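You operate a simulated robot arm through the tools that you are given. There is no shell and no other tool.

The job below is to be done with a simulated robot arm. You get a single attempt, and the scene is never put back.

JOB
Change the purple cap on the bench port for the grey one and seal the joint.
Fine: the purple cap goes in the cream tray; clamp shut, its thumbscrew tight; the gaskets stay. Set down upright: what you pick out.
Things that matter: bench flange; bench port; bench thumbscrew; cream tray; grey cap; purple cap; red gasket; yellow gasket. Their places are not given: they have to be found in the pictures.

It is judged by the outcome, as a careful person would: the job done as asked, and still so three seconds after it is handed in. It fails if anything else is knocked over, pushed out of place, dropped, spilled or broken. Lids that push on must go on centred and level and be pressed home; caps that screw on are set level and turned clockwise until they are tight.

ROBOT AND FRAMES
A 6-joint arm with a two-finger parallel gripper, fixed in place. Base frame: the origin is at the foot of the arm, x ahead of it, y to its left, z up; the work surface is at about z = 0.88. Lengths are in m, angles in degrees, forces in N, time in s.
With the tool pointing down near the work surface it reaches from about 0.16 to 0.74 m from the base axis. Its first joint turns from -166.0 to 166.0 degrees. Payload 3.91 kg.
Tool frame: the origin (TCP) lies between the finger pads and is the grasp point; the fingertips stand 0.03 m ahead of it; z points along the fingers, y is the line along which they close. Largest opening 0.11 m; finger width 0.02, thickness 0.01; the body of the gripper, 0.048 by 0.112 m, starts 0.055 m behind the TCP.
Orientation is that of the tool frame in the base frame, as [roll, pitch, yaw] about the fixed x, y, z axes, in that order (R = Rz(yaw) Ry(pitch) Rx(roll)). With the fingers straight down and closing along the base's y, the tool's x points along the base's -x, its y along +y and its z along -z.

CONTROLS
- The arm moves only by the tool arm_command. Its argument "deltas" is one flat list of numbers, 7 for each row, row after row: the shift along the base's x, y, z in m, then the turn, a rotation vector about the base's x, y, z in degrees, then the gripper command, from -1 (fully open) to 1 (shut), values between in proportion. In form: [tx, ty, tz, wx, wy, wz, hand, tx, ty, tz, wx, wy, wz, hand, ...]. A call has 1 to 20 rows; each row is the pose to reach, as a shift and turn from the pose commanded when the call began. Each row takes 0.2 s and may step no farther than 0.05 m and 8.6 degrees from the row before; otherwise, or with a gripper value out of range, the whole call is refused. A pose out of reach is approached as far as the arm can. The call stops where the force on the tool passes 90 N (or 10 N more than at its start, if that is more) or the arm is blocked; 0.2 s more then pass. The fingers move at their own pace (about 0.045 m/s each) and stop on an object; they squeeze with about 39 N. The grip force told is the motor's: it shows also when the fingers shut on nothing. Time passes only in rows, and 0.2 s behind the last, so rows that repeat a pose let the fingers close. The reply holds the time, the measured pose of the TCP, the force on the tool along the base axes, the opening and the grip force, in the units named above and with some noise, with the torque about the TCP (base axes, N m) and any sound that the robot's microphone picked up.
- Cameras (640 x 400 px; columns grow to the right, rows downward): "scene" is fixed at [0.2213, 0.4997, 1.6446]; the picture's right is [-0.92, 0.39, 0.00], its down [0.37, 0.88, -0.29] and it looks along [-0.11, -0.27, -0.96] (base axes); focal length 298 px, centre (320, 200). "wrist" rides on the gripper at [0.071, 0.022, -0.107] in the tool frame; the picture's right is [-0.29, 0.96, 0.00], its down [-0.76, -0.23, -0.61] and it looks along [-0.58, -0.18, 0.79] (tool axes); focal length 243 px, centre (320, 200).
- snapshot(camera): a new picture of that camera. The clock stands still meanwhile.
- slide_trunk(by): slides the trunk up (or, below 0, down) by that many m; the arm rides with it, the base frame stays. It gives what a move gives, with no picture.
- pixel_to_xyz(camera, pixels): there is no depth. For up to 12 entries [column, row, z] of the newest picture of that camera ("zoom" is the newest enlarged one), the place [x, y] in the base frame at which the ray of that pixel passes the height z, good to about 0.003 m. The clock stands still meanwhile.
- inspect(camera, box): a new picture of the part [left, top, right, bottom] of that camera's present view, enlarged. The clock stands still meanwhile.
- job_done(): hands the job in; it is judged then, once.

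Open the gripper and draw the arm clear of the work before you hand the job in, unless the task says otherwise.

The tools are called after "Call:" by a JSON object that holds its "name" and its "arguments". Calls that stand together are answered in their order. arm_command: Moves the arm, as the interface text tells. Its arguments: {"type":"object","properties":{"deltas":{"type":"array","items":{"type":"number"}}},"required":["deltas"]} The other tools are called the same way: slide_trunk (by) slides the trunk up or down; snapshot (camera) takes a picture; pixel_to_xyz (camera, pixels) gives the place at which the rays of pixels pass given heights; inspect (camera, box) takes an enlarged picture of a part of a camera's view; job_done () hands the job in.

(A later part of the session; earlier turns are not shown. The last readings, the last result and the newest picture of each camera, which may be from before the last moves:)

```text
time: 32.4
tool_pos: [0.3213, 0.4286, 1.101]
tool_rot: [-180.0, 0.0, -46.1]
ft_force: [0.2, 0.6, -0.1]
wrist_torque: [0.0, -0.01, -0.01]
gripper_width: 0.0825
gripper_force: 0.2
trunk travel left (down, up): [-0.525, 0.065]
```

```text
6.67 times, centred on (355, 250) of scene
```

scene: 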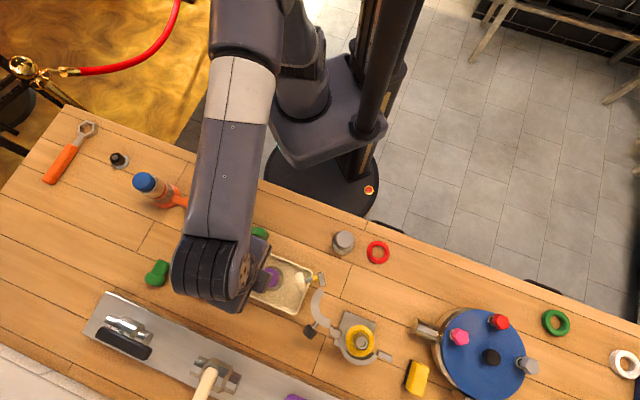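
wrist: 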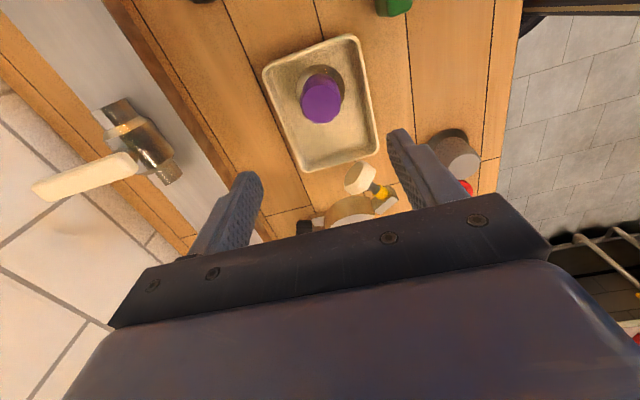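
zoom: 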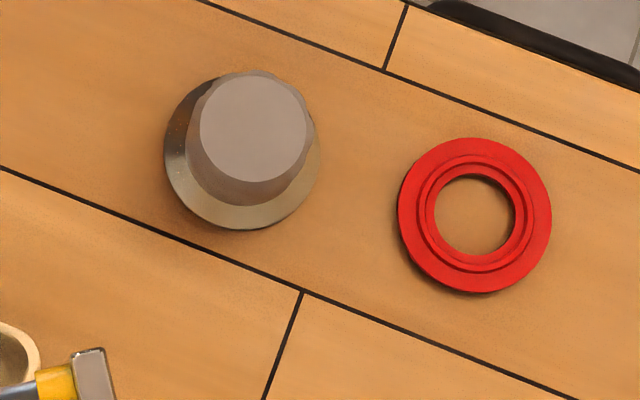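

The zoom shows a tube standing up through the yellow gasket (grey ring at about (333,220)), so the caps are hollow and must go over it centred. I'll get the gasket centre, the tube-top rays, and the grey cap's position.

Call:
{"name": "pixel_to_xyz", "arguments": {"camera": "scene", "pixels": [[360, 340.7, 0.982], [345.6, 340, 0.982], [374.4, 340, 0.982], [360, 325, 0.982], [360, 356.6, 0.982], [362, 342.9, 0.982], [362, 342.9, 1.01], [362, 342.9, 1.02], [345.3, 238.5, 0.933], [346.3, 250, 0.885], [343.3, 243.3, 0.885]]}}

```text
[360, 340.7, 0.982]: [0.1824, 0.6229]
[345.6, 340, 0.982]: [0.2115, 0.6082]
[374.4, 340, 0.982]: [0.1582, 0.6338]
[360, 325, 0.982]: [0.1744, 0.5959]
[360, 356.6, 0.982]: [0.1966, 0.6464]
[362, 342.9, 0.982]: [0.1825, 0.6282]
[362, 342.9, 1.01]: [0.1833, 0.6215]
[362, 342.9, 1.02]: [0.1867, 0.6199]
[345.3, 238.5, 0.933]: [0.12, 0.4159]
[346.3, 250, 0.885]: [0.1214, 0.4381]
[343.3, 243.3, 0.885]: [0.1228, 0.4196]
```

The port axis is about (0.184, 0.622), which agrees with the grip pose. Next I'll move over the grey cap at about (0.1215, 0.418), staying high.

Call:
{"name": "arm_command", "arguments": {"deltas": [-0.02, -0.001, 0, 0, 0, 0, -1, -0.05, -0.003, 0, 0, 0, 0, -1, -0.08, -0.005, 0, 0, 0, 0, -1, -0.11, -0.007, 0, 0, 0, 0, -1, -0.14, -0.009, 0, 0, 0, 0, -1, -0.17, -0.012, 0, 0, 0, 0, -1, -0.19, -0.014, 0, 0, 0, 0, -1, -0.1985, -0.014, 0, 0, 0, 0, -1, -0.1985, -0.014, 0, 0, 0, 0, -1]}}

Call:
{"name": "snapshot", "arguments": {"camera": "wrist"}}

Call:
{"name": "inspect", "arguments": {"camera": "wrist", "box": [240, 20, 420, 140]}}

```text
time: 34.4
tool_pos: [0.122, 0.4184, 1.0963]
tool_rot: [-180.0, 0.0, -46.1]
ft_force: [0.6, 0.1, 0.2]
wrist_torque: [0.0, -0.03, 0.01]
gripper_width: 0.1099
gripper_force: 0.1
trunk travel left (down, up): [-0.525, 0.065]
```

```text
taken
```

wrist: 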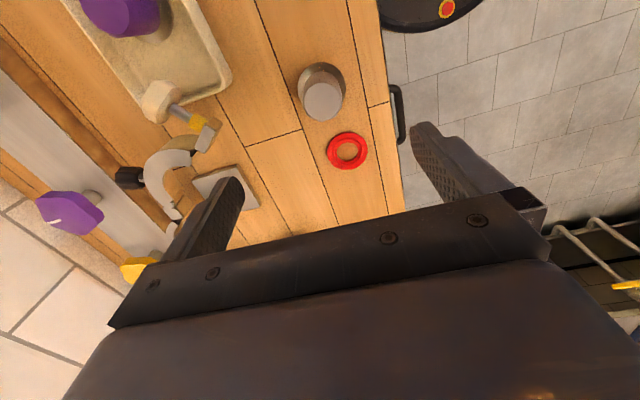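

```text
3.33 times, centred on (330, 80) of wrist
```

zoom: 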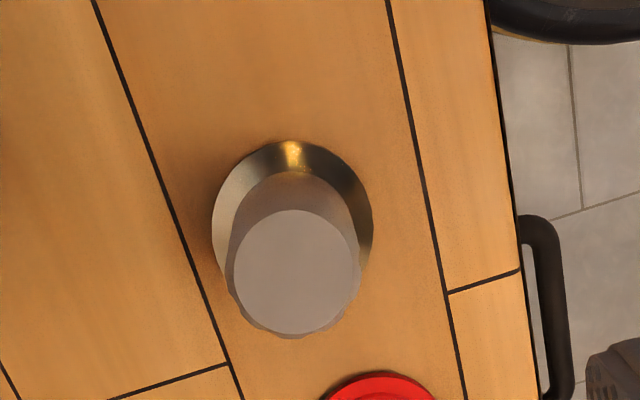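

I'll convert the grey cap's top centre and flange edges to positions.

Call:
{"name": "pixel_to_xyz", "arguments": {"camera": "zoom", "pixels": [[297, 272, 0.933], [234, 270, 0.933], [360, 272, 0.933], [297, 209, 0.933], [297, 335, 0.933], [213, 215, 0.89], [372, 225, 0.89], [295, 141, 0.89]]}}

```text
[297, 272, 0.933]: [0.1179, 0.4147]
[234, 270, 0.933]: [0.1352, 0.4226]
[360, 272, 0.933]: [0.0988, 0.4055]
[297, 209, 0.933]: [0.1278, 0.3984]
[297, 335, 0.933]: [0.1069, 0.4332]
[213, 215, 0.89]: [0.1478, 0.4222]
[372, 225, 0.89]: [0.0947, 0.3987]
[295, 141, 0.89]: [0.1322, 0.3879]
```

Correcting for the small bias seen earlier, the grey cap is near (0.1195, 0.417). I'll descend around it with the fingers open.

Call:
{"name": "arm_command", "arguments": {"deltas": [-0.001, -0.001, -0.04, 0, 0, 0, -0.8, -0.002, -0.001, -0.08, 0, 0, 0, -0.6, -0.002, -0.001, -0.12, 0, 0, 0, -0.5, -0.002, -0.001, -0.15, 0, 0, 0, -0.5, -0.002, -0.001, -0.164, 0, 0, 0, -0.5, -0.002, -0.001, -0.164, 0, 0, 0, -0.5]}}

Call:
{"name": "arm_command", "arguments": {"deltas": [0, 0, 0, 0, 0, 0, -0.2, 0, 0, 0, 0, 0, 0, 0.05, 0, 0, 0, 0, 0, 0, 0.05]}}

Call:
{"name": "inspect", "arguments": {"camera": "wrist", "box": [220, 60, 440, 240]}}

```text
time: 35.8
tool_pos: [0.1216, 0.4165, 0.9314]
tool_rot: [179.9, 0.0, -46.1]
ft_force: [0.1, -0.4, 0.3]
wrist_torque: [-0.01, -0.02, -0.01]
gripper_width: 0.0827
gripper_force: 0.0
trunk travel left (down, up): [-0.525, 0.065]
```

```text
time: 36.6
tool_pos: [0.1211, 0.4151, 0.9323]
tool_rot: [-179.9, 0.0, -46.0]
ft_force: [0.0, 0.8, 0.1]
wrist_torque: [-0.02, 0.0, 0.01]
gripper_width: 0.0524
gripper_force: 0.0
trunk travel left (down, up): [-0.525, 0.065]
```

```text
2.22 times, centred on (330, 150) of wrist
```

zoom: 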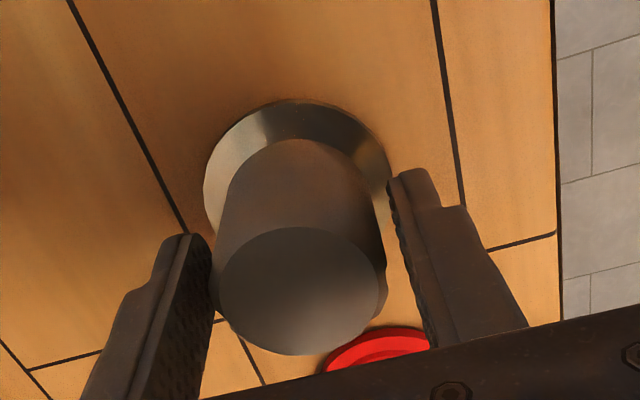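

Both fingers straddle the knob. I'll close to centre it along v and read the width.

Call:
{"name": "arm_command", "arguments": {"deltas": [0, 0, 0, 0, 0, 0, 0.15, 0, 0, 0, 0, 0, 0, 0.22, 0, 0, 0, 0, 0, 0, 0.28, 0, 0, 0, 0, 0, 0, 0.3, 0, 0, 0, 0, 0, 0, 0.3]}}

Call:
{"name": "inspect", "arguments": {"camera": "wrist", "box": [220, 60, 440, 240]}}

```text
time: 37.8
tool_pos: [0.1209, 0.4174, 0.9341]
tool_rot: [179.9, 0.1, -46.1]
ft_force: [-0.3, 1.5, 2.4]
wrist_torque: [0.01, 0.01, 0.01]
gripper_width: 0.0467
gripper_force: 38.9
trunk travel left (down, up): [-0.525, 0.065]
```

```text
2.22 times, centred on (330, 150) of wrist
```

zoom: 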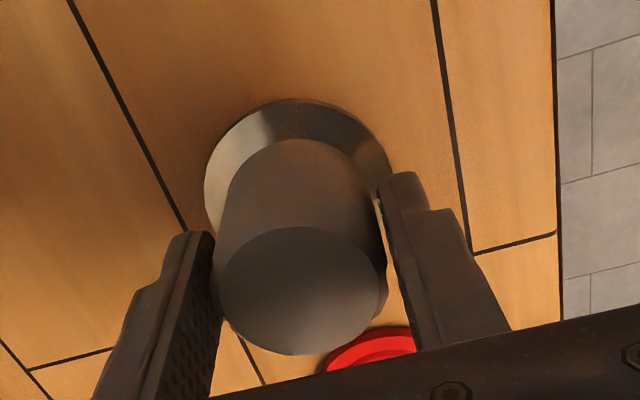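

The grip holds at 0.0467 m, the same as on the purple cap along v. The knob seems to be lobed, and 90° away it gave 0.0408 m. I'll open, turn −90° and take the narrower grip along u, which also centres the other axis.

Call:
{"name": "arm_command", "arguments": {"deltas": [0, 0, 0, 0, 0, 0, -0.1, 0, 0, 0, 0, 0, 0, -0.1, 0, 0, 0, 0, 0, -8.2, -0.1, 0, 0, 0, 0, 0, -16.4, -0.1, 0, 0, 0, 0, 0, -24.6, -0.1, 0, 0, 0, 0, 0, -32.8, -0.1, 0, 0, 0, 0, 0, -41, -0.1, 0, 0, 0, 0, 0, -49.2, -0.1, 0, 0, 0, 0, 0, -57.4, -0.1, 0, 0, 0, 0, 0, -65.6, -0.1, 0, 0, 0, 0, 0, -73.8, -0.1, 0, 0, 0, 0, 0, -82, -0.1, 0, 0, 0, 0, 0, -90, -0.1, 0, 0, 0, 0, 0, -90, 0.0, 0, 0, 0, 0, 0, -90, 0.05, 0, 0, 0, 0, 0, -90, 0.05]}}

Call:
{"name": "inspect", "arguments": {"camera": "wrist", "box": [220, 60, 440, 240]}}

```text
time: 41.2
tool_pos: [0.1209, 0.4168, 0.9343]
tool_rot: [179.9, -0.1, -135.9]
ft_force: [-0.6, 0.2, 0.0]
wrist_torque: [0.0, 0.03, -0.02]
gripper_width: 0.0523
gripper_force: 0.1
trunk travel left (down, up): [-0.525, 0.065]
```

```text
2.22 times, centred on (330, 150) of wrist
```

zoom: 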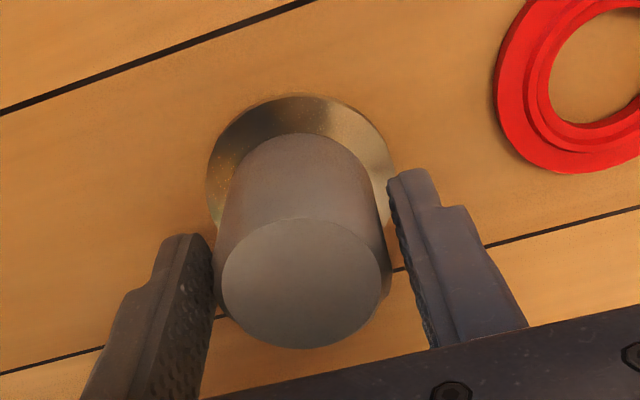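

The right gap is slightly larger, and the light cap should slide to centre. I'll close in steps.

Call:
{"name": "arm_command", "arguments": {"deltas": [0, 0, 0, 0, 0, 0, 0.12, 0, 0, 0, 0, 0, 0, 0.16, 0, 0, 0, 0, 0, 0, 0.2, 0, 0, 0, 0, 0, 0, 0.24, 0, 0, 0, 0, 0, 0, 0.28, 0, 0, 0, 0, 0, 0, 0.32, 0, 0, 0, 0, 0, 0, 0.32]}}

Call:
{"name": "snapshot", "arguments": {"camera": "wrist"}}

Call:
{"name": "inspect", "arguments": {"camera": "wrist", "box": [220, 60, 440, 240]}}

```text
time: 42.8
tool_pos: [0.1204, 0.417, 0.9343]
tool_rot: [179.9, 0.0, -136.0]
ft_force: [-0.7, 0.8, 1.2]
wrist_torque: [0.03, -0.02, 0.02]
gripper_width: 0.041
gripper_force: 38.7
trunk travel left (down, up): [-0.525, 0.065]
```

```text
taken
```

wrist: 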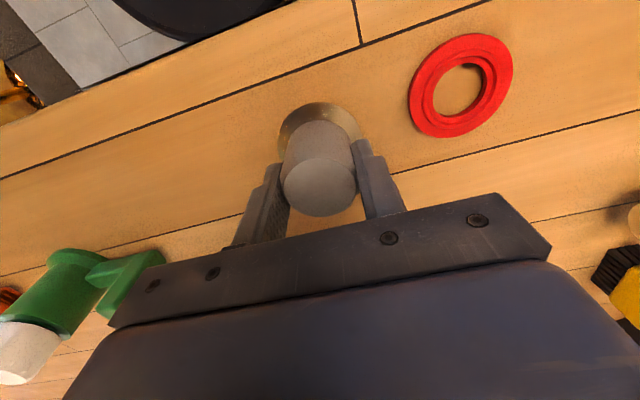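

```text
2.22 times, centred on (330, 150) of wrist
```

zoom: 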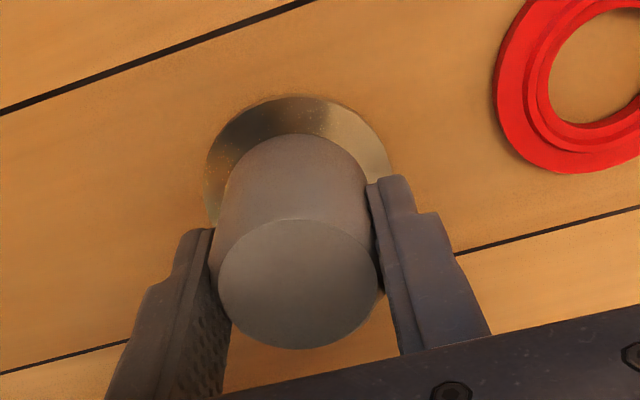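

The grey cap is held at 0.041 m, centred in both directions. I'll lift it well clear and carry it to just above the port tube.

Call:
{"name": "arm_command", "arguments": {"deltas": [0, 0, 0.005, 0, 0, 0, 0.4, 0, 0, 0.02, 0, 0, 0, 0.4, 0, 0, 0.06, 0, 0, 0, 0.4, 0, 0, 0.1, 0, 0, 0, 0.4, 0, 0, 0.14, 0, 0, 0, 0.4, 0, 0, 0.175, 0, 0, 0, 0.4, 0.008, 0.025, 0.185, 0, 0, 0, 0.4, 0.016, 0.05, 0.185, 0, 0, 0, 0.4, 0.024, 0.075, 0.185, 0, 0, 0, 0.4, 0.032, 0.1, 0.185, 0, 0, 0, 0.4, 0.04, 0.125, 0.185, 0, 0, 0, 0.4, 0.048, 0.15, 0.185, 0, 0, 0, 0.4, 0.056, 0.175, 0.185, 0, 0, 0, 0.4, 0.062, 0.198, 0.185, 0, 0, 0, 0.4, 0.0637, 0.2058, 0.185, 0, 0, 0, 0.4, 0.0637, 0.2058, 0.185, 0, 0, 0, 0.4]}}

Call:
{"name": "snapshot", "arguments": {"camera": "wrist"}}

Call:
{"name": "snapshot", "arguments": {"camera": "scene"}}

```text
time: 46.2
tool_pos: [0.1847, 0.6211, 1.1189]
tool_rot: [-180.0, 0.1, -136.1]
ft_force: [0.4, 0.5, -1.1]
wrist_torque: [-0.02, 0.0, 0.03]
gripper_width: 0.0407
gripper_force: 39.0
trunk travel left (down, up): [-0.525, 0.065]
```

```text
taken
```

wrist: 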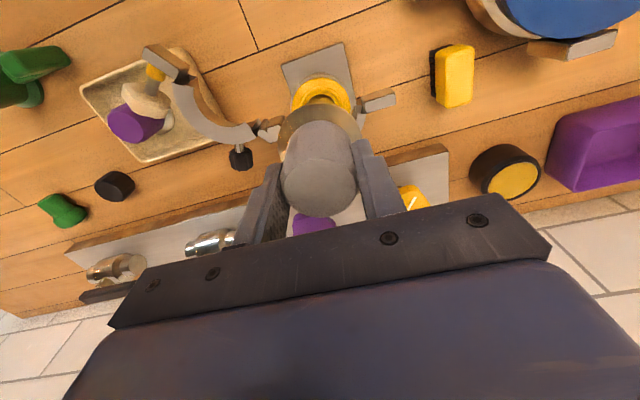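

```text
taken
```

scene: 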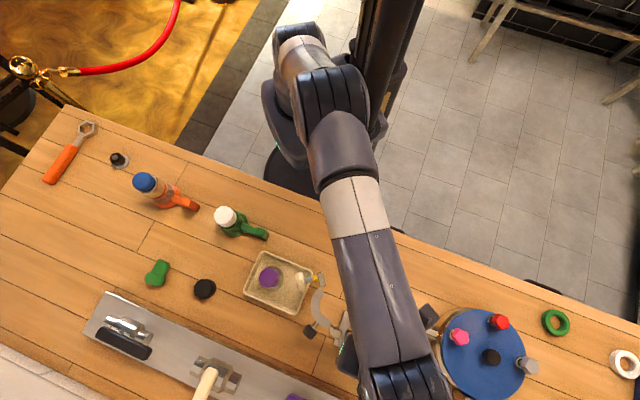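

I'll check the port and the yellow gasket below the cap before lowering.

Call:
{"name": "inspect", "arguments": {"camera": "wrist", "box": [260, 40, 400, 140]}}

```text
4.00 times, centred on (330, 90) of wrist
```

zoom: 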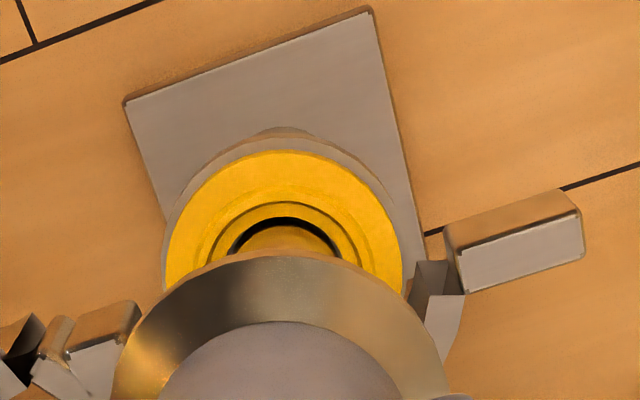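

The yellow gasket sits flat and centred on the port flange. I'll lower most of the way and watch for any side force as the cap goes over the tube.

Call:
{"name": "arm_command", "arguments": {"deltas": [0, 0, -0.02, 0, 0, 0, 0.4, 0, 0, -0.035, 0, 0, 0, 0.4, 0, 0, -0.045, 0, 0, 0, 0.4, 0, 0, -0.053, 0, 0, 0, 0.4, 0, 0, -0.053, 0, 0, 0, 0.4]}}

Call:
{"name": "arm_command", "arguments": {"deltas": [0, 0, -0.005, 0, 0, 0, 0.4, 0, 0, -0.01, 0, 0, 0, 0.4, 0, 0, -0.016, 0, 0, 0, 0.4, 0, 0, -0.021, 0, 0, 0, 0.4, 0, 0, -0.021, 0, 0, 0, 0.4]}}

Call:
{"name": "inspect", "arguments": {"camera": "wrist", "box": [220, 60, 440, 240]}}

```text
time: 47.4
tool_pos: [0.1838, 0.6221, 1.0659]
tool_rot: [180.0, 0.1, -136.0]
ft_force: [0.0, -0.6, -1.3]
wrist_torque: [0.01, 0.0, -0.01]
gripper_width: 0.0407
gripper_force: 39.2
trunk travel left (down, up): [-0.525, 0.065]
```

```text
time: 48.6
tool_pos: [0.1839, 0.6228, 1.0459]
tool_rot: [179.9, 0.0, -136.1]
ft_force: [0.8, 0.3, 1.0]
wrist_torque: [-0.01, -0.02, 0.01]
gripper_width: 0.0406
gripper_force: 39.5
trunk travel left (down, up): [-0.525, 0.065]
```

```text
2.22 times, centred on (330, 150) of wrist
```

zoom: 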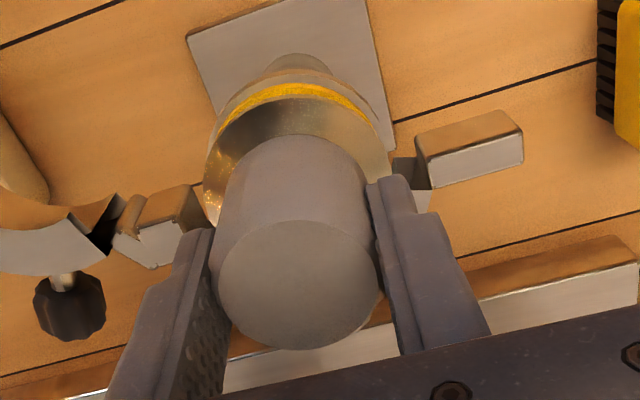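

There is no side force and the cap is going over cleanly. I'll continue in small steps until it seats on the gasket.

Call:
{"name": "arm_command", "arguments": {"deltas": [0, 0, -0.002, 0, 0, 0, 0.4, 0, 0, -0.004, 0, 0, 0, 0.4, 0, 0, -0.004, 0, 0, 0, 0.4]}}

Call:
{"name": "arm_command", "arguments": {"deltas": [0, 0, -0.002, 0, 0, 0, 0.4, 0, 0, -0.002, 0, 0, 0, 0.4]}}

Call:
{"name": "arm_command", "arguments": {"deltas": [0, 0, -0.0015, 0, 0, 0, 0.4, 0, 0, -0.0015, 0, 0, 0, 0.4]}}

```text
time: 49.4
tool_pos: [0.1851, 0.6228, 1.04]
tool_rot: [180.0, 0.0, -136.1]
ft_force: [-0.3, -0.8, -1.3]
wrist_torque: [0.02, 0.01, -0.02]
gripper_width: 0.0409
gripper_force: 39.4
trunk travel left (down, up): [-0.525, 0.065]
```

```text
time: 50.0
tool_pos: [0.1848, 0.622, 1.0402]
tool_rot: [-180.0, 0.2, -136.0]
ft_force: [1.7, 0.5, 7.9]
wrist_torque: [-0.11, -0.08, -0.01]
gripper_width: 0.0408
gripper_force: 38.7
trunk travel left (down, up): [-0.525, 0.065]
```

```text
time: 50.6
tool_pos: [0.1835, 0.6219, 1.0396]
tool_rot: [179.8, 0.3, -136.0]
ft_force: [3.2, 5.2, 25.2]
wrist_torque: [-0.01, -0.1, 0.0]
gripper_width: 0.0406
gripper_force: 38.4
trunk travel left (down, up): [-0.525, 0.065]
```

Contact is at commanded z≈1.0405, which fits the 6 mm lower grip seen on this cap, so it is seated. I'll ease off the push, open the fingers partly, rise and look.

Call:
{"name": "arm_command", "arguments": {"deltas": [0, 0, 0.0025, 0, 0, 0, 0.4, 0, 0, 0.003, 0, 0, 0, 0.3, 0, 0, 0.003, 0, 0, 0, 0.15, 0, 0, 0.003, 0, 0, 0, 0.0, 0, 0, 0.003, 0, 0, 0, -0.2, 0, 0, 0.003, 0, 0, 0, -0.3, 0, 0, 0.01, 0, 0, 0, -0.4, 0, 0, 0.03, 0, 0, 0, -0.5, 0, 0, 0.06, 0, 0, 0, -0.5, 0, 0, 0.1, 0, 0, 0, -0.5, 0, 0, 0.1, 0, 0, 0, -0.5]}}

Call:
{"name": "snapshot", "arguments": {"camera": "wrist"}}

Call:
{"name": "inspect", "arguments": {"camera": "wrist", "box": [240, 30, 420, 150]}}

```text
time: 53.0
tool_pos: [0.1864, 0.6222, 1.1375]
tool_rot: [-180.0, 0.1, -136.1]
ft_force: [-0.7, -0.4, -0.5]
wrist_torque: [0.0, 0.0, -0.02]
gripper_width: 0.0825
gripper_force: 0.2
trunk travel left (down, up): [-0.525, 0.065]
```

```text
taken
```

wrist: 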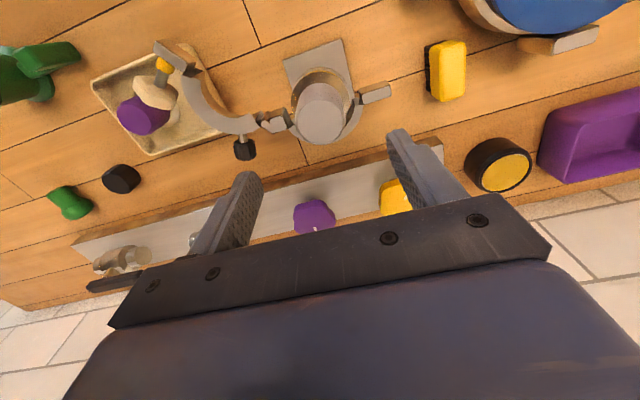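

```text
3.33 times, centred on (330, 90) of wrist
```

zoom: 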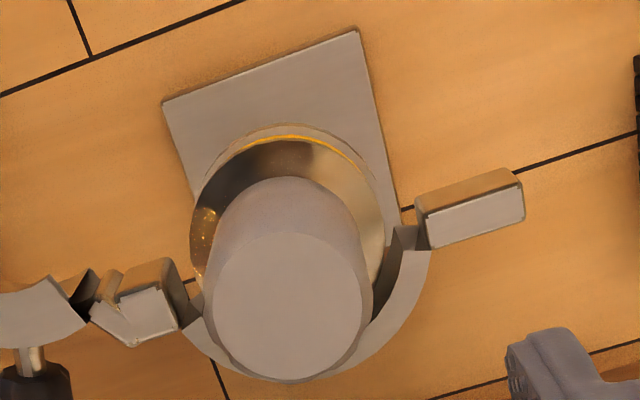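

The grey cap is on. I'll move the arm back and take clear views to check it is level and to measure the clamp geometry.

Call:
{"name": "arm_command", "arguments": {"deltas": [-0.015, -0.03, 0.01, 0, 0, 8, -0.5, -0.03, -0.06, 0.02, 0, 0, 16, -0.5, -0.045, -0.09, 0.03, 0, 0, 24, -0.5, -0.06, -0.12, 0.04, 0, 0, 32, -0.5, -0.075, -0.15, 0.05, 0, 0, 40, -0.5, -0.085, -0.18, 0.06, 0, 0, 46, -0.5, -0.085, -0.21, 0.06, 0, 0, 46, -0.5, -0.085, -0.24, 0.06, 0, 0, 46, -0.5, -0.085, -0.24, 0.06, 0, 0, 46, -0.5]}}

Call:
{"name": "snapshot", "arguments": {"camera": "scene"}}

Call:
{"name": "inspect", "arguments": {"camera": "scene", "box": [290, 265, 400, 370]}}

Call:
{"name": "inspect", "arguments": {"camera": "scene", "box": [325, 310, 395, 370]}}

```text
time: 55.0
tool_pos: [0.0988, 0.3812, 1.1976]
tool_rot: [180.0, -0.1, -90.0]
ft_force: [0.0, -0.6, 0.9]
wrist_torque: [0.02, 0.0, 0.01]
gripper_width: 0.0826
gripper_force: 0.0
trunk travel left (down, up): [-0.525, 0.065]
```

```text
taken
```

scene: 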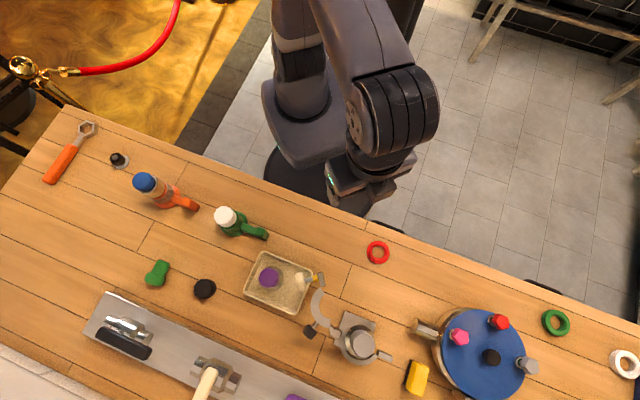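

```text
3.81 times, centred on (345, 318) of scene
```

zoom: 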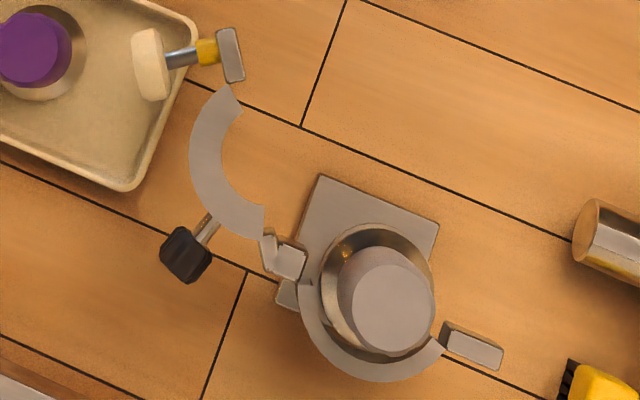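

```text
6.67 times, centred on (360, 340) of scene
```

zoom: 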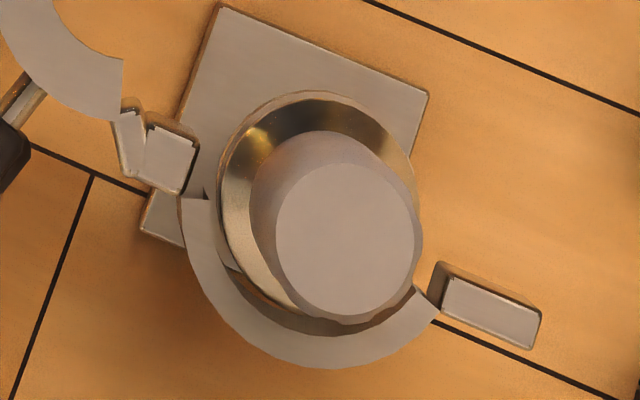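

The grey cap's top now sits where the purple one's was (364,346). I'll take a low side view to check level and the clamp and thumbscrew heights.

Call:
{"name": "arm_command", "arguments": {"deltas": [0.01, 0.01, -0.015, 8, 0, 0, -0.5, 0.02, 0.02, -0.03, 16, 0, 0, -0.5, 0.035, 0.03, -0.05, 24, 0, 0, -0.5, 0.05, 0.04, -0.07, 32, 0, 0, -0.5, 0.06, 0.05, -0.09, 40, 0, 0, -0.5, 0.075, 0.06, -0.115, 45, 0, 0, -0.5, 0.075, 0.06, -0.125, 48, 0, 0, -0.5, 0.075, 0.06, -0.125, 48, 0, 0, -0.5]}}

Call:
{"name": "snapshot", "arguments": {"camera": "wrist"}}

Call:
{"name": "inspect", "arguments": {"camera": "wrist", "box": [240, 60, 400, 200]}}

Call:
{"name": "inspect", "arguments": {"camera": "wrist", "box": [80, 20, 300, 160]}}

```text
time: 56.8
tool_pos: [0.1757, 0.4431, 1.072]
tool_rot: [-179.8, 48.0, -90.0]
ft_force: [-0.2, -0.7, 0.7]
wrist_torque: [0.01, 0.0, 0.0]
gripper_width: 0.0827
gripper_force: 0.1
trunk travel left (down, up): [-0.525, 0.065]
```

```text
taken
```

wrist: 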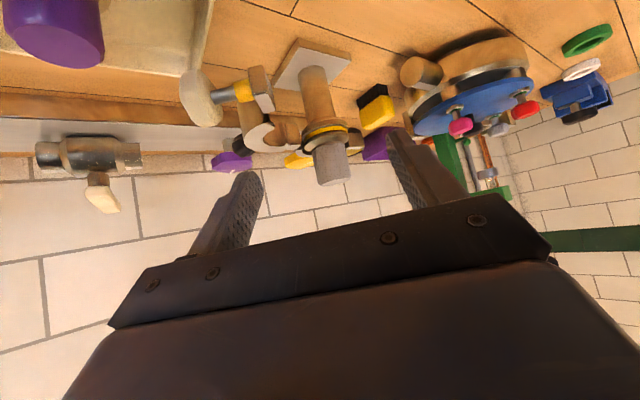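

```text
2.86 times, centred on (320, 130) of wrist
```

zoom: 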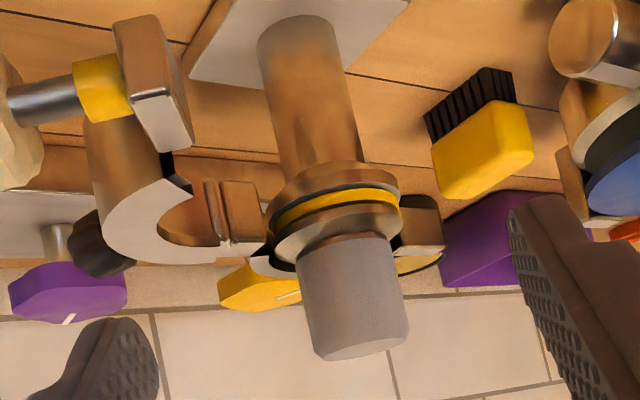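

```text
2.86 times, centred on (190, 90) of wrist
```

zoom: 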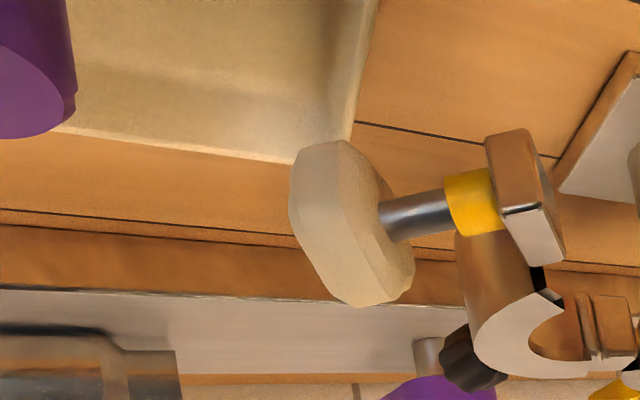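

The cap sits level with an even yellow ring. I'll triangulate the thumbscrew shaft and knob, the lug, and the black handle using this view and the scene view.

Call:
{"name": "pixel_to_xyz", "arguments": {"camera": "wrist", "pixels": [[222.2, 94.2, 0.95], [222.2, 94.2, 0.98], [201.2, 97.7, 0.95], [201.2, 97.7, 0.98], [192, 71, 0.95], [192, 71, 0.98], [213, 125, 0.95], [213, 125, 0.98], [258, 82, 0.95], [258, 82, 0.98], [241, 144, 0.95], [241, 144, 0.98]]}}

Call:
{"name": "pixel_to_xyz", "arguments": {"camera": "scene", "pixels": [[308.8, 280.7, 0.95], [308.8, 280.7, 0.98], [299.9, 282.6, 0.95], [299.9, 282.6, 0.98], [321.4, 279.9, 0.95], [321.4, 279.9, 0.98], [310, 331.7, 0.95], [310, 331.7, 0.98], [335, 331, 0.98], [386, 355.5, 0.989]]}}

```text
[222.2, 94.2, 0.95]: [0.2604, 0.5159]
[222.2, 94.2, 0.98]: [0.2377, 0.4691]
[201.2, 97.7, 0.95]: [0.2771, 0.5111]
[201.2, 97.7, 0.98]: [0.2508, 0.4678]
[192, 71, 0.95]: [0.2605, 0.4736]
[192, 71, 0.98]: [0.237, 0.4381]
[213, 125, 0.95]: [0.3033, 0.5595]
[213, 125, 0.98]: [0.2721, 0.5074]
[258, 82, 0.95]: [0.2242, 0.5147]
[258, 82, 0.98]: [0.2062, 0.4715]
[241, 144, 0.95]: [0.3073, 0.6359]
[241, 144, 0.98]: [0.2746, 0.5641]
```

```text
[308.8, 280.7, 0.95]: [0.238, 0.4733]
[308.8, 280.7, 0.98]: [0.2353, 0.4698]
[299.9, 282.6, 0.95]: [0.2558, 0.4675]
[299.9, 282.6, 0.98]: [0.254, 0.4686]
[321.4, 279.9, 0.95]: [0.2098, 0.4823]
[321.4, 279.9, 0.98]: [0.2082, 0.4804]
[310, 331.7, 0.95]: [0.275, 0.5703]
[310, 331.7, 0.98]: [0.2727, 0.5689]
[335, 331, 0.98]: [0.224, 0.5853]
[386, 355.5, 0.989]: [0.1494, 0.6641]
```

All the clamp parts lie at mid-height z≈0.979: the thumbscrew axis, the knob from z 0.955 to 1.003, and the black handle at (0.2735, 0.569). The hinge is near (0.226, 0.586). I'll right the tool, close the fingers into a pusher and go above the far side of the handle, so I can swing the clamp shut.

Call:
{"name": "arm_command", "arguments": {"deltas": [0, 0.005, 0.01, -8, 0, 0, -0.2, 0, 0.01, 0.02, -16, 0, 0, 0, 0, 0.015, 0.03, -24, 0, 0, 0.4, 0.005, 0.02, 0.04, -32, 0, 0, 0.6, 0.01, 0.03, 0.05, -40, 0, 0, 0.8, 0.015, 0.04, 0.055, -48, 0, 0, 1, 0.03, 0.06, 0.055, -48, 0, 0, 1, 0.05, 0.09, 0.055, -48, 0, 0, 1, 0.075, 0.12, 0.055, -48, 0, 0, 1, 0.095, 0.145, 0.055, -48, 0, 0, 1, 0.0995, 0.157, 0.055, -48, 0, 0, 1, 0.0995, 0.157, 0.055, -48, 0, 0, 1]}}

Call:
{"name": "arm_command", "arguments": {"deltas": [0, 0, 0, 0, 0, 8, 1, 0, 0, 0, 0, 0, 16, 1, 0, 0, 0, 0, 0, 16, 1]}}

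Call:
{"name": "snapshot", "arguments": {"camera": "wrist"}}

```text
time: 59.4
tool_pos: [0.2739, 0.6002, 1.1275]
tool_rot: [-180.0, 0.0, -90.0]
ft_force: [-0.1, -0.4, -0.8]
wrist_torque: [-0.01, -0.03, 0.0]
gripper_width: 0.0
gripper_force: 37.9
out of reach, approached as far as the arm can: row 1
trunk travel left (down, up): [-0.525, 0.065]
```

```text
time: 60.2
tool_pos: [0.2738, 0.5992, 1.1269]
tool_rot: [180.0, 0.1, -73.9]
ft_force: [-0.3, 0.1, -0.2]
wrist_torque: [-0.01, -0.01, 0.01]
gripper_width: 0.0
gripper_force: 36.9
trunk travel left (down, up): [-0.525, 0.065]
```

```text
taken
```

wrist: 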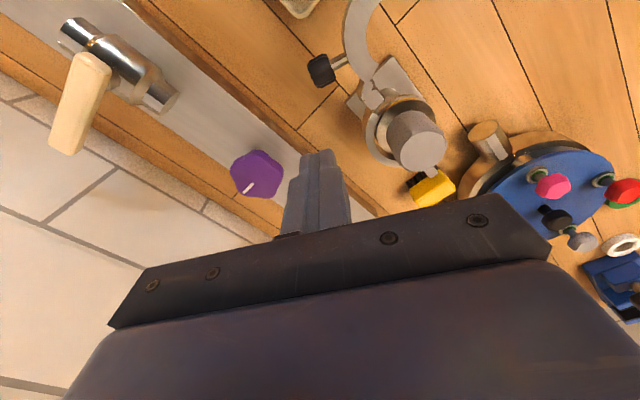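

The fingers are closed and the handle is ahead at (320,70). I'll shift 8 mm further to the far side for clearance and descend to z≈0.993.

Call:
{"name": "arm_command", "arguments": {"deltas": [0, 0.008, -0.03, 0, 0, 0, 1, 0, 0.008, -0.07, 0, 0, 0, 1, 0, 0.008, -0.105, 0, 0, 0, 1, 0, 0.008, -0.125, 0, 0, 0, 1, 0, 0.008, -0.134, 0, 0, 0, 1, 0, 0.008, -0.134, 0, 0, 0, 1]}}

Call:
{"name": "snapshot", "arguments": {"camera": "wrist"}}

Call:
{"name": "inspect", "arguments": {"camera": "scene", "box": [260, 260, 400, 380]}}

```text
time: 61.6
tool_pos: [0.2719, 0.6076, 0.9921]
tool_rot: [180.0, 0.1, -73.9]
ft_force: [-0.4, -0.3, -0.9]
wrist_torque: [-0.01, 0.01, -0.03]
gripper_width: 0.0003
gripper_force: 37.5
trunk travel left (down, up): [-0.525, 0.065]
```

```text
taken
```

wrist: 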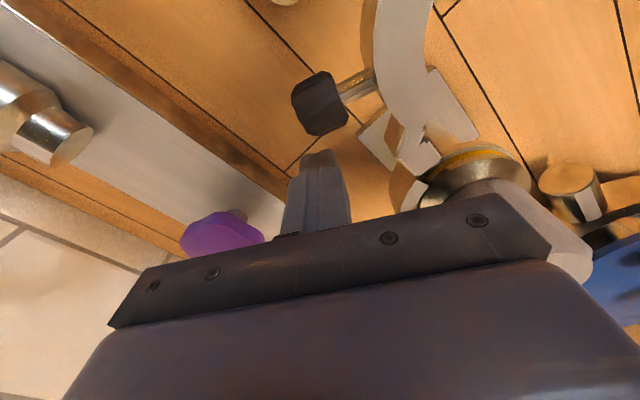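

```text
3.33 times, centred on (330, 320) of scene
```

zoom: 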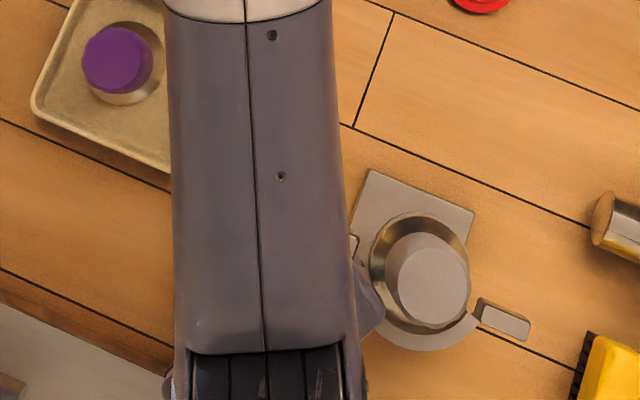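

The pusher is beside the handle, on the side away from the arc. I'll begin a slow clockwise sweep about the hinge, turning the tool with it.

Call:
{"name": "arm_command", "arguments": {"deltas": [0.0026, -0.0067, 0, 0, 0, 0, 1, 0.0042, -0.0137, 0, 0, 0, -8, 1, 0.0048, -0.0207, 0, 0, 0, -16, 1, 0.0044, -0.0278, 0, 0, 0, -24, 1, 0.0031, -0.0347, 0, 0, 0, -32, 1, 0.0031, -0.0347, 0, 0, 0, -32, 1]}}

Call:
{"name": "snapshot", "arguments": {"camera": "wrist"}}

Call:
{"name": "snapshot", "arguments": {"camera": "scene"}}

```text
time: 63.0
tool_pos: [0.2767, 0.575, 0.9934]
tool_rot: [179.9, 0.1, -106.1]
ft_force: [0.6, 0.2, -0.7]
wrist_torque: [0.0, -0.02, 0.0]
gripper_width: 0.0
gripper_force: 37.4
trunk travel left (down, up): [-0.525, 0.065]
```

```text
taken
```

wrist: 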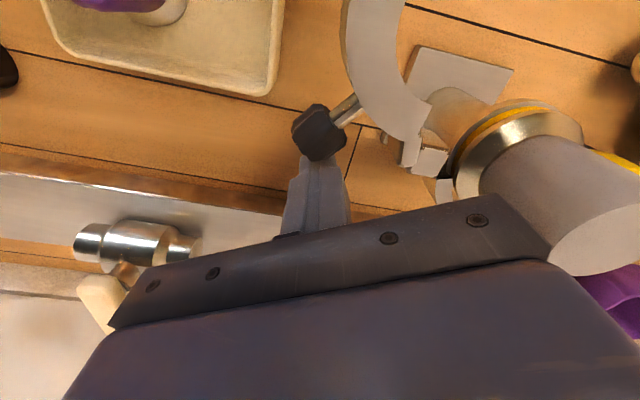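

```text
taken
```

scene: 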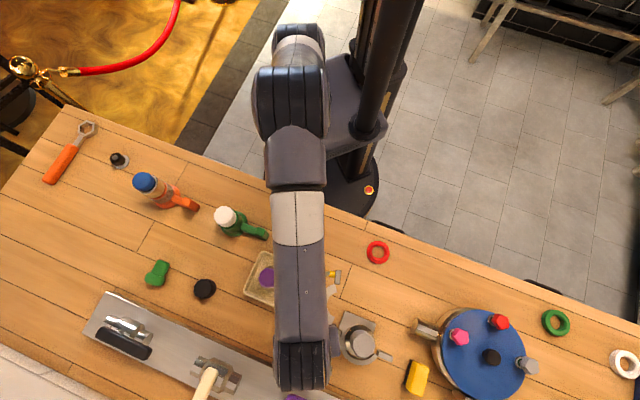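

The lug moved from (320,280) to (335,275) with almost no resistance. I'll continue the sweep.

Call:
{"name": "arm_command", "arguments": {"deltas": [-0.0023, -0.0067, 0, 0, 0, -8, 1, -0.0056, -0.0131, 0, 0, 0, -16, 1, -0.0096, -0.0189, 0, 0, 0, -24, 1, -0.0145, -0.0241, 0, 0, 0, -32, 1, -0.02, -0.0285, 0, 0, 0, -40, 1, -0.026, -0.0322, 0, 0, 0, -48, 1, -0.0326, -0.0349, 0, 0, 0, -56, 1, -0.0394, -0.0368, 0, 0, 0, -64, 1, -0.0394, -0.0368, 0, 0, 0, -64, 1]}}

Call:
{"name": "snapshot", "arguments": {"camera": "wrist"}}

Call:
{"name": "snapshot", "arguments": {"camera": "scene"}}

```text
time: 65.0
tool_pos: [0.2373, 0.5357, 0.9935]
tool_rot: [-179.9, 0.0, -170.1]
ft_force: [0.3, 0.6, 0.1]
wrist_torque: [0.02, 0.0, 0.01]
gripper_width: 0.0
gripper_force: 37.9
trunk travel left (down, up): [-0.525, 0.065]
```

```text
taken
```

wrist: 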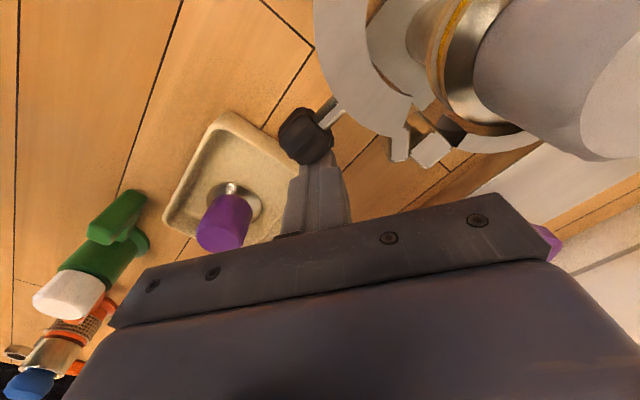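

```text
taken
```

scene: 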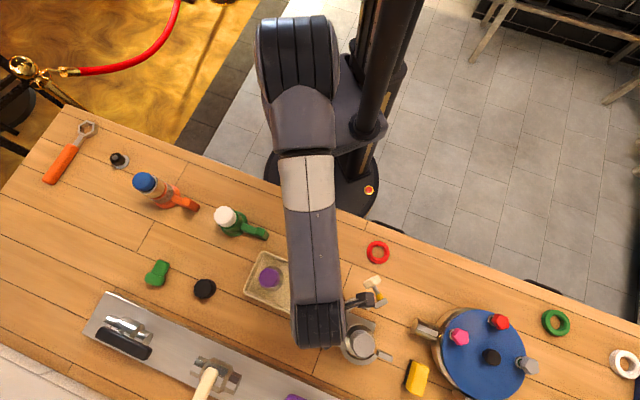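

The clamp half is nearly around the cap, with the lug at (375,297). The handle has drifted slightly outward on the finger, so I'll widen the radius a little and continue slowly.

Call:
{"name": "arm_command", "arguments": {"deltas": [-0.0051, -0.0029, 0, 0, 0, -6, 1, -0.0107, -0.0051, 0, 0, 0, -12, 1, -0.0164, -0.0047, 0, 0, 0, -18, 1, -0.0164, -0.0047, 0, 0, 0, -18, 1]}}

Call:
{"name": "snapshot", "arguments": {"camera": "wrist"}}

Call:
{"name": "inspect", "arguments": {"camera": "scene", "box": [300, 260, 420, 380]}}

```text
time: 66.0
tool_pos: [0.2202, 0.531, 0.9924]
tool_rot: [180.0, 0.0, 171.9]
ft_force: [-0.3, 0.0, -0.4]
wrist_torque: [-0.05, -0.01, 0.02]
gripper_width: 0.0001
gripper_force: 37.6
trunk travel left (down, up): [-0.525, 0.065]
```

```text
taken
```

wrist: 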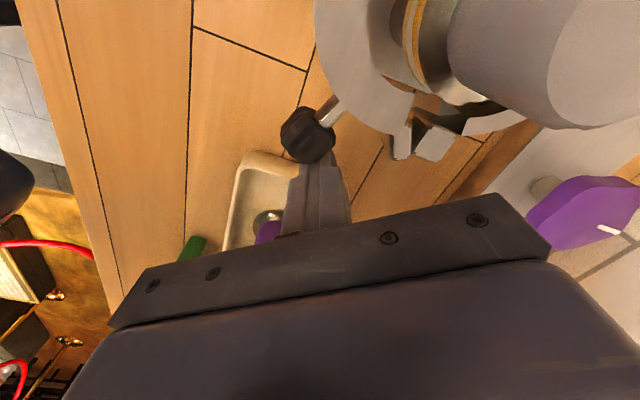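

```text
3.33 times, centred on (360, 320) of scene
```

zoom: 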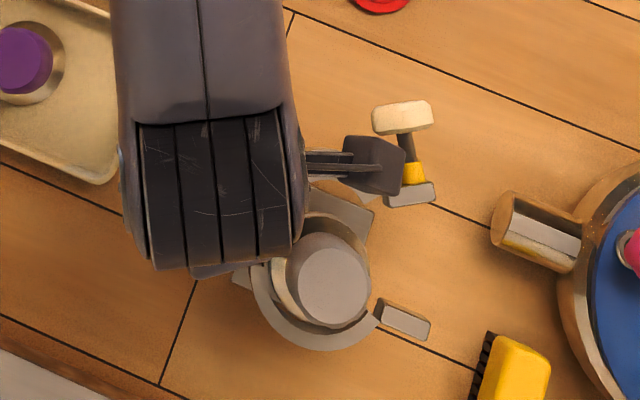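

The moving lug at zoom (413,195) still has to reach the fixed lug at (403,320). I'll continue the arc.

Call:
{"name": "arm_command", "arguments": {"deltas": [-0.0059, 0, 0, 0, 0, -6, 1, -0.0115, 0.0017, 0, 0, 0, -12, 1, -0.017, 0.0038, 0, 0, 0, -18, 1, -0.0221, 0.0066, 0, 0, 0, -24, 1, -0.0221, 0.0066, 0, 0, 0, -24, 1]}}

Call:
{"name": "snapshot", "arguments": {"camera": "wrist"}}

Call:
{"name": "inspect", "arguments": {"camera": "scene", "box": [300, 260, 420, 380]}}

```text
time: 67.2
tool_pos: [0.1988, 0.5385, 0.9928]
tool_rot: [179.9, 0.0, 147.9]
ft_force: [0.5, 0.9, 0.2]
wrist_torque: [-0.01, 0.01, 0.0]
gripper_width: 0.0004
gripper_force: 37.8
trunk travel left (down, up): [-0.525, 0.065]
```

```text
taken
```

wrist: 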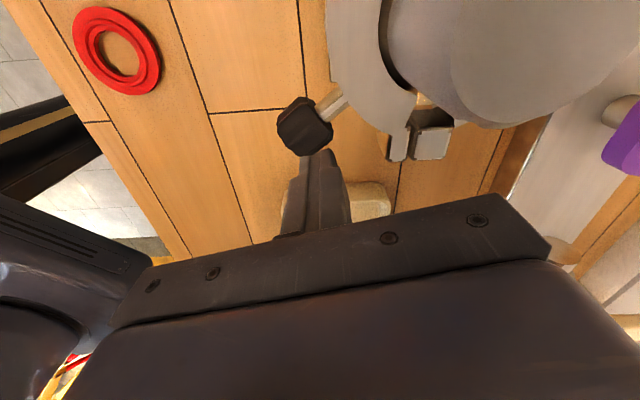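

```text
3.33 times, centred on (360, 320) of scene
```

zoom: 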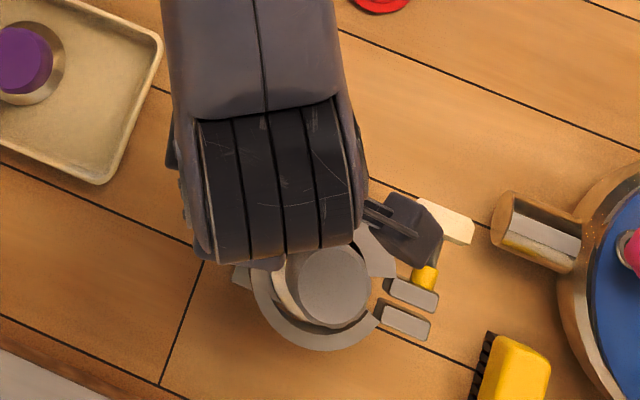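

The lugs are nearly together at zoom (411,293) and (403,320). I'll push on in small steps and watch the force.

Call:
{"name": "arm_command", "arguments": {"deltas": [-0.002, 0.0008, 0, 0, 0, -2, 1, -0.0042, 0.0017, 0, 0, 0, -4, 1, -0.0042, 0.0017, 0, 0, 0, -4, 1]}}

Call:
{"name": "arm_command", "arguments": {"deltas": [-0.0018, 0.001, 0, 0, 0, -2, 1, -0.0036, 0.0021, 0, 0, 0, -4, 1, -0.0036, 0.0021, 0, 0, 0, -4, 1]}}

Call:
{"name": "inspect", "arguments": {"camera": "scene", "box": [300, 260, 420, 380]}}

```text
time: 68.0
tool_pos: [0.1951, 0.5383, 0.9936]
tool_rot: [-180.0, 0.0, 144.0]
ft_force: [-0.1, 0.2, 0.1]
wrist_torque: [-0.01, 0.0, 0.02]
gripper_width: 0.0002
gripper_force: 37.5
trunk travel left (down, up): [-0.525, 0.065]
```

```text
time: 68.8
tool_pos: [0.1946, 0.5403, 0.9929]
tool_rot: [-180.0, 0.0, 140.0]
ft_force: [10.7, -5.6, 1.3]
wrist_torque: [-0.11, -0.1, 0.04]
gripper_width: 0.0
gripper_force: 37.6
trunk travel left (down, up): [-0.525, 0.065]
```

```text
3.33 times, centred on (360, 320) of scene
```

zoom: 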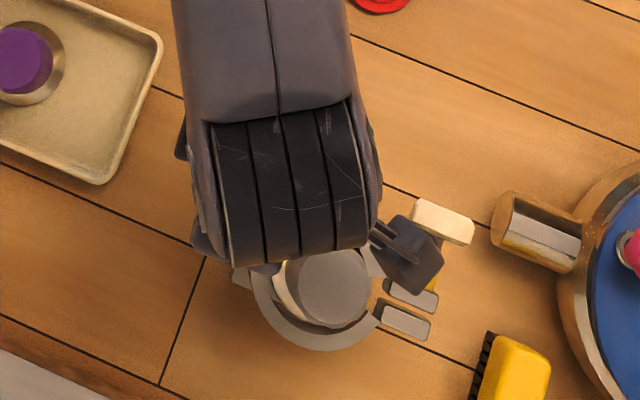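

A reaction of about 12 N appeared and the lug stopped, so the clamp is against the flanges. I'll back the pusher off the handle, rise, and view the closed clamp.

Call:
{"name": "arm_command", "arguments": {"deltas": [0.006, -0.005, 0, 0, 0, 0, 1, 0.014, -0.014, 0, 0, 0, 0, 1, 0.014, -0.02, 0.03, 0, 0, 0, 1, 0.014, -0.03, 0.07, 0, 0, 0, 1, 0.005, -0.05, 0.11, 0, 0, 0, 1, -0.01, -0.08, 0.14, 0, 0, 0, 1, -0.03, -0.11, 0.17, 0, 0, 0, 1, -0.05, -0.15, 0.2, 0, 0, 0, 1, -0.07, -0.18, 0.2, 0, 0, 0, 1, -0.07, -0.18, 0.2, 0, 0, 0, 1]}}

Call:
{"name": "snapshot", "arguments": {"camera": "scene"}}

Call:
{"name": "inspect", "arguments": {"camera": "scene", "box": [325, 290, 415, 370]}}

```text
refused: row 8 steps farther than a row can; nothing moved
```

```text
taken
```

scene: 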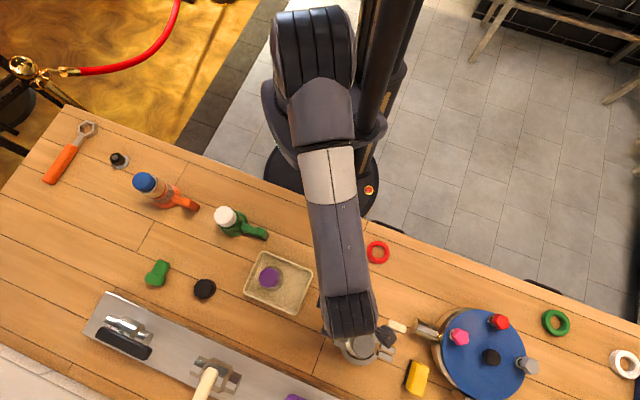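

```text
5.00 times, centred on (370, 330) of scene
```

zoom: 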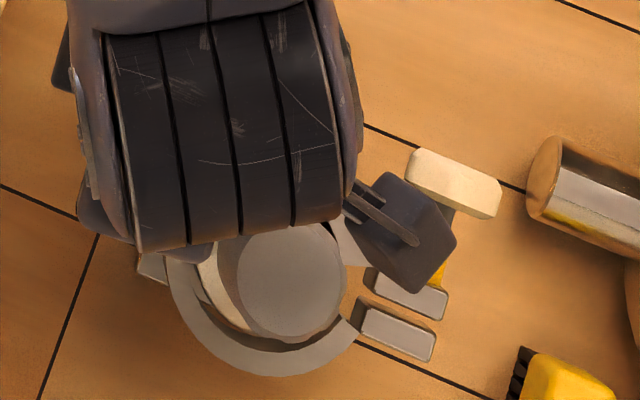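

The call was refused because one step was too large and nothing moved. I'll retry with smaller steps.

Call:
{"name": "arm_command", "arguments": {"deltas": [0.006, -0.005, 0, 0, 0, 0, 1, 0.014, -0.014, 0, 0, 0, 0, 1, 0.014, -0.02, 0.03, 0, 0, 0, 1, 0.014, -0.03, 0.065, 0, 0, 0, 1, 0.005, -0.045, 0.095, 0, 0, 0, 1, -0.005, -0.065, 0.125, 0, 0, 0, 1, -0.02, -0.09, 0.15, 0, 0, 0, 1, -0.035, -0.12, 0.17, 0, 0, 0, 1, -0.05, -0.15, 0.19, 0, 0, 0, 1, -0.07, -0.18, 0.2, 0, 0, 0, 1, -0.07, -0.18, 0.2, 0, 0, 0, 1]}}

Call:
{"name": "snapshot", "arguments": {"camera": "scene"}}

Call:
{"name": "inspect", "arguments": {"camera": "scene", "box": [325, 290, 415, 370]}}

```text
time: 71.2
tool_pos: [0.1205, 0.3617, 1.1945]
tool_rot: [-180.0, -0.1, 140.0]
ft_force: [0.2, 0.2, -0.6]
wrist_torque: [0.0, 0.02, 0.01]
gripper_width: 0.0002
gripper_force: 37.2
trunk travel left (down, up): [-0.525, 0.065]
```

```text
taken
```

scene: 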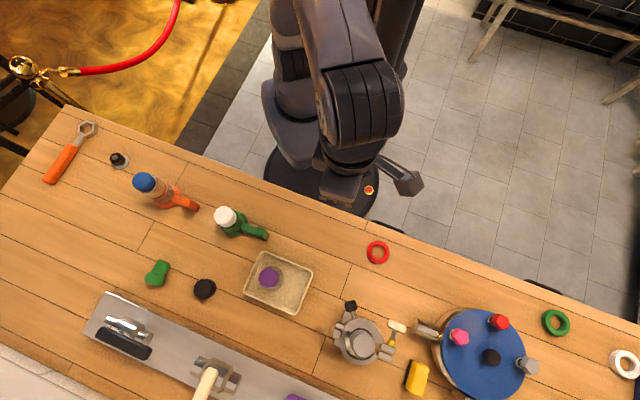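

```text
5.00 times, centred on (370, 330) of scene
```

zoom: 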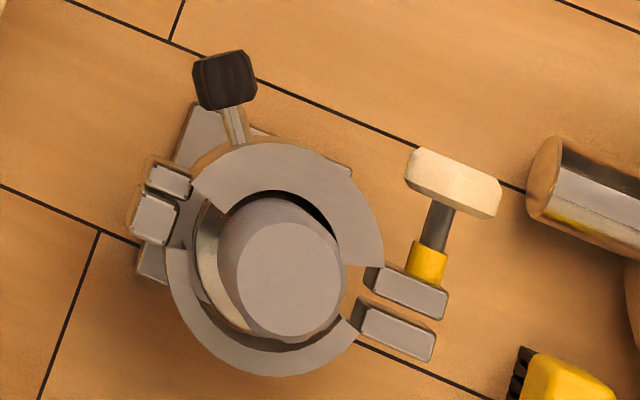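

The clamp is closed with the lugs parallel, and the grey cap hasn't moved. I'll locate the thumbscrew knob, shaft, collar and lug at z≈0.979.

Call:
{"name": "pixel_to_xyz", "arguments": {"camera": "zoom", "pixels": [[453, 187, 0.979], [437, 230, 0.979], [428, 262, 0.979], [408, 295, 0.989], [396, 330, 0.989], [412, 150, 0.985], [500, 185, 0.985], [405, 185, 0.985], [495, 217, 0.985], [224, 80, 0.979], [290, 280, 1.039]]}}

```text
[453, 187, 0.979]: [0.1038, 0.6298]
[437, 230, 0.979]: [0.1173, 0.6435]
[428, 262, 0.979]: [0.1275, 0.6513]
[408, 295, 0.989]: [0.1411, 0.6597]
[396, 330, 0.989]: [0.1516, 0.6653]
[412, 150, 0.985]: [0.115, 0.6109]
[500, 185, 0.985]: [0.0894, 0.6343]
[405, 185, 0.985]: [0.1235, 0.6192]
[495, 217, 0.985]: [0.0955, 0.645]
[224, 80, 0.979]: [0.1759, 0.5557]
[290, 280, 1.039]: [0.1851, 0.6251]
```

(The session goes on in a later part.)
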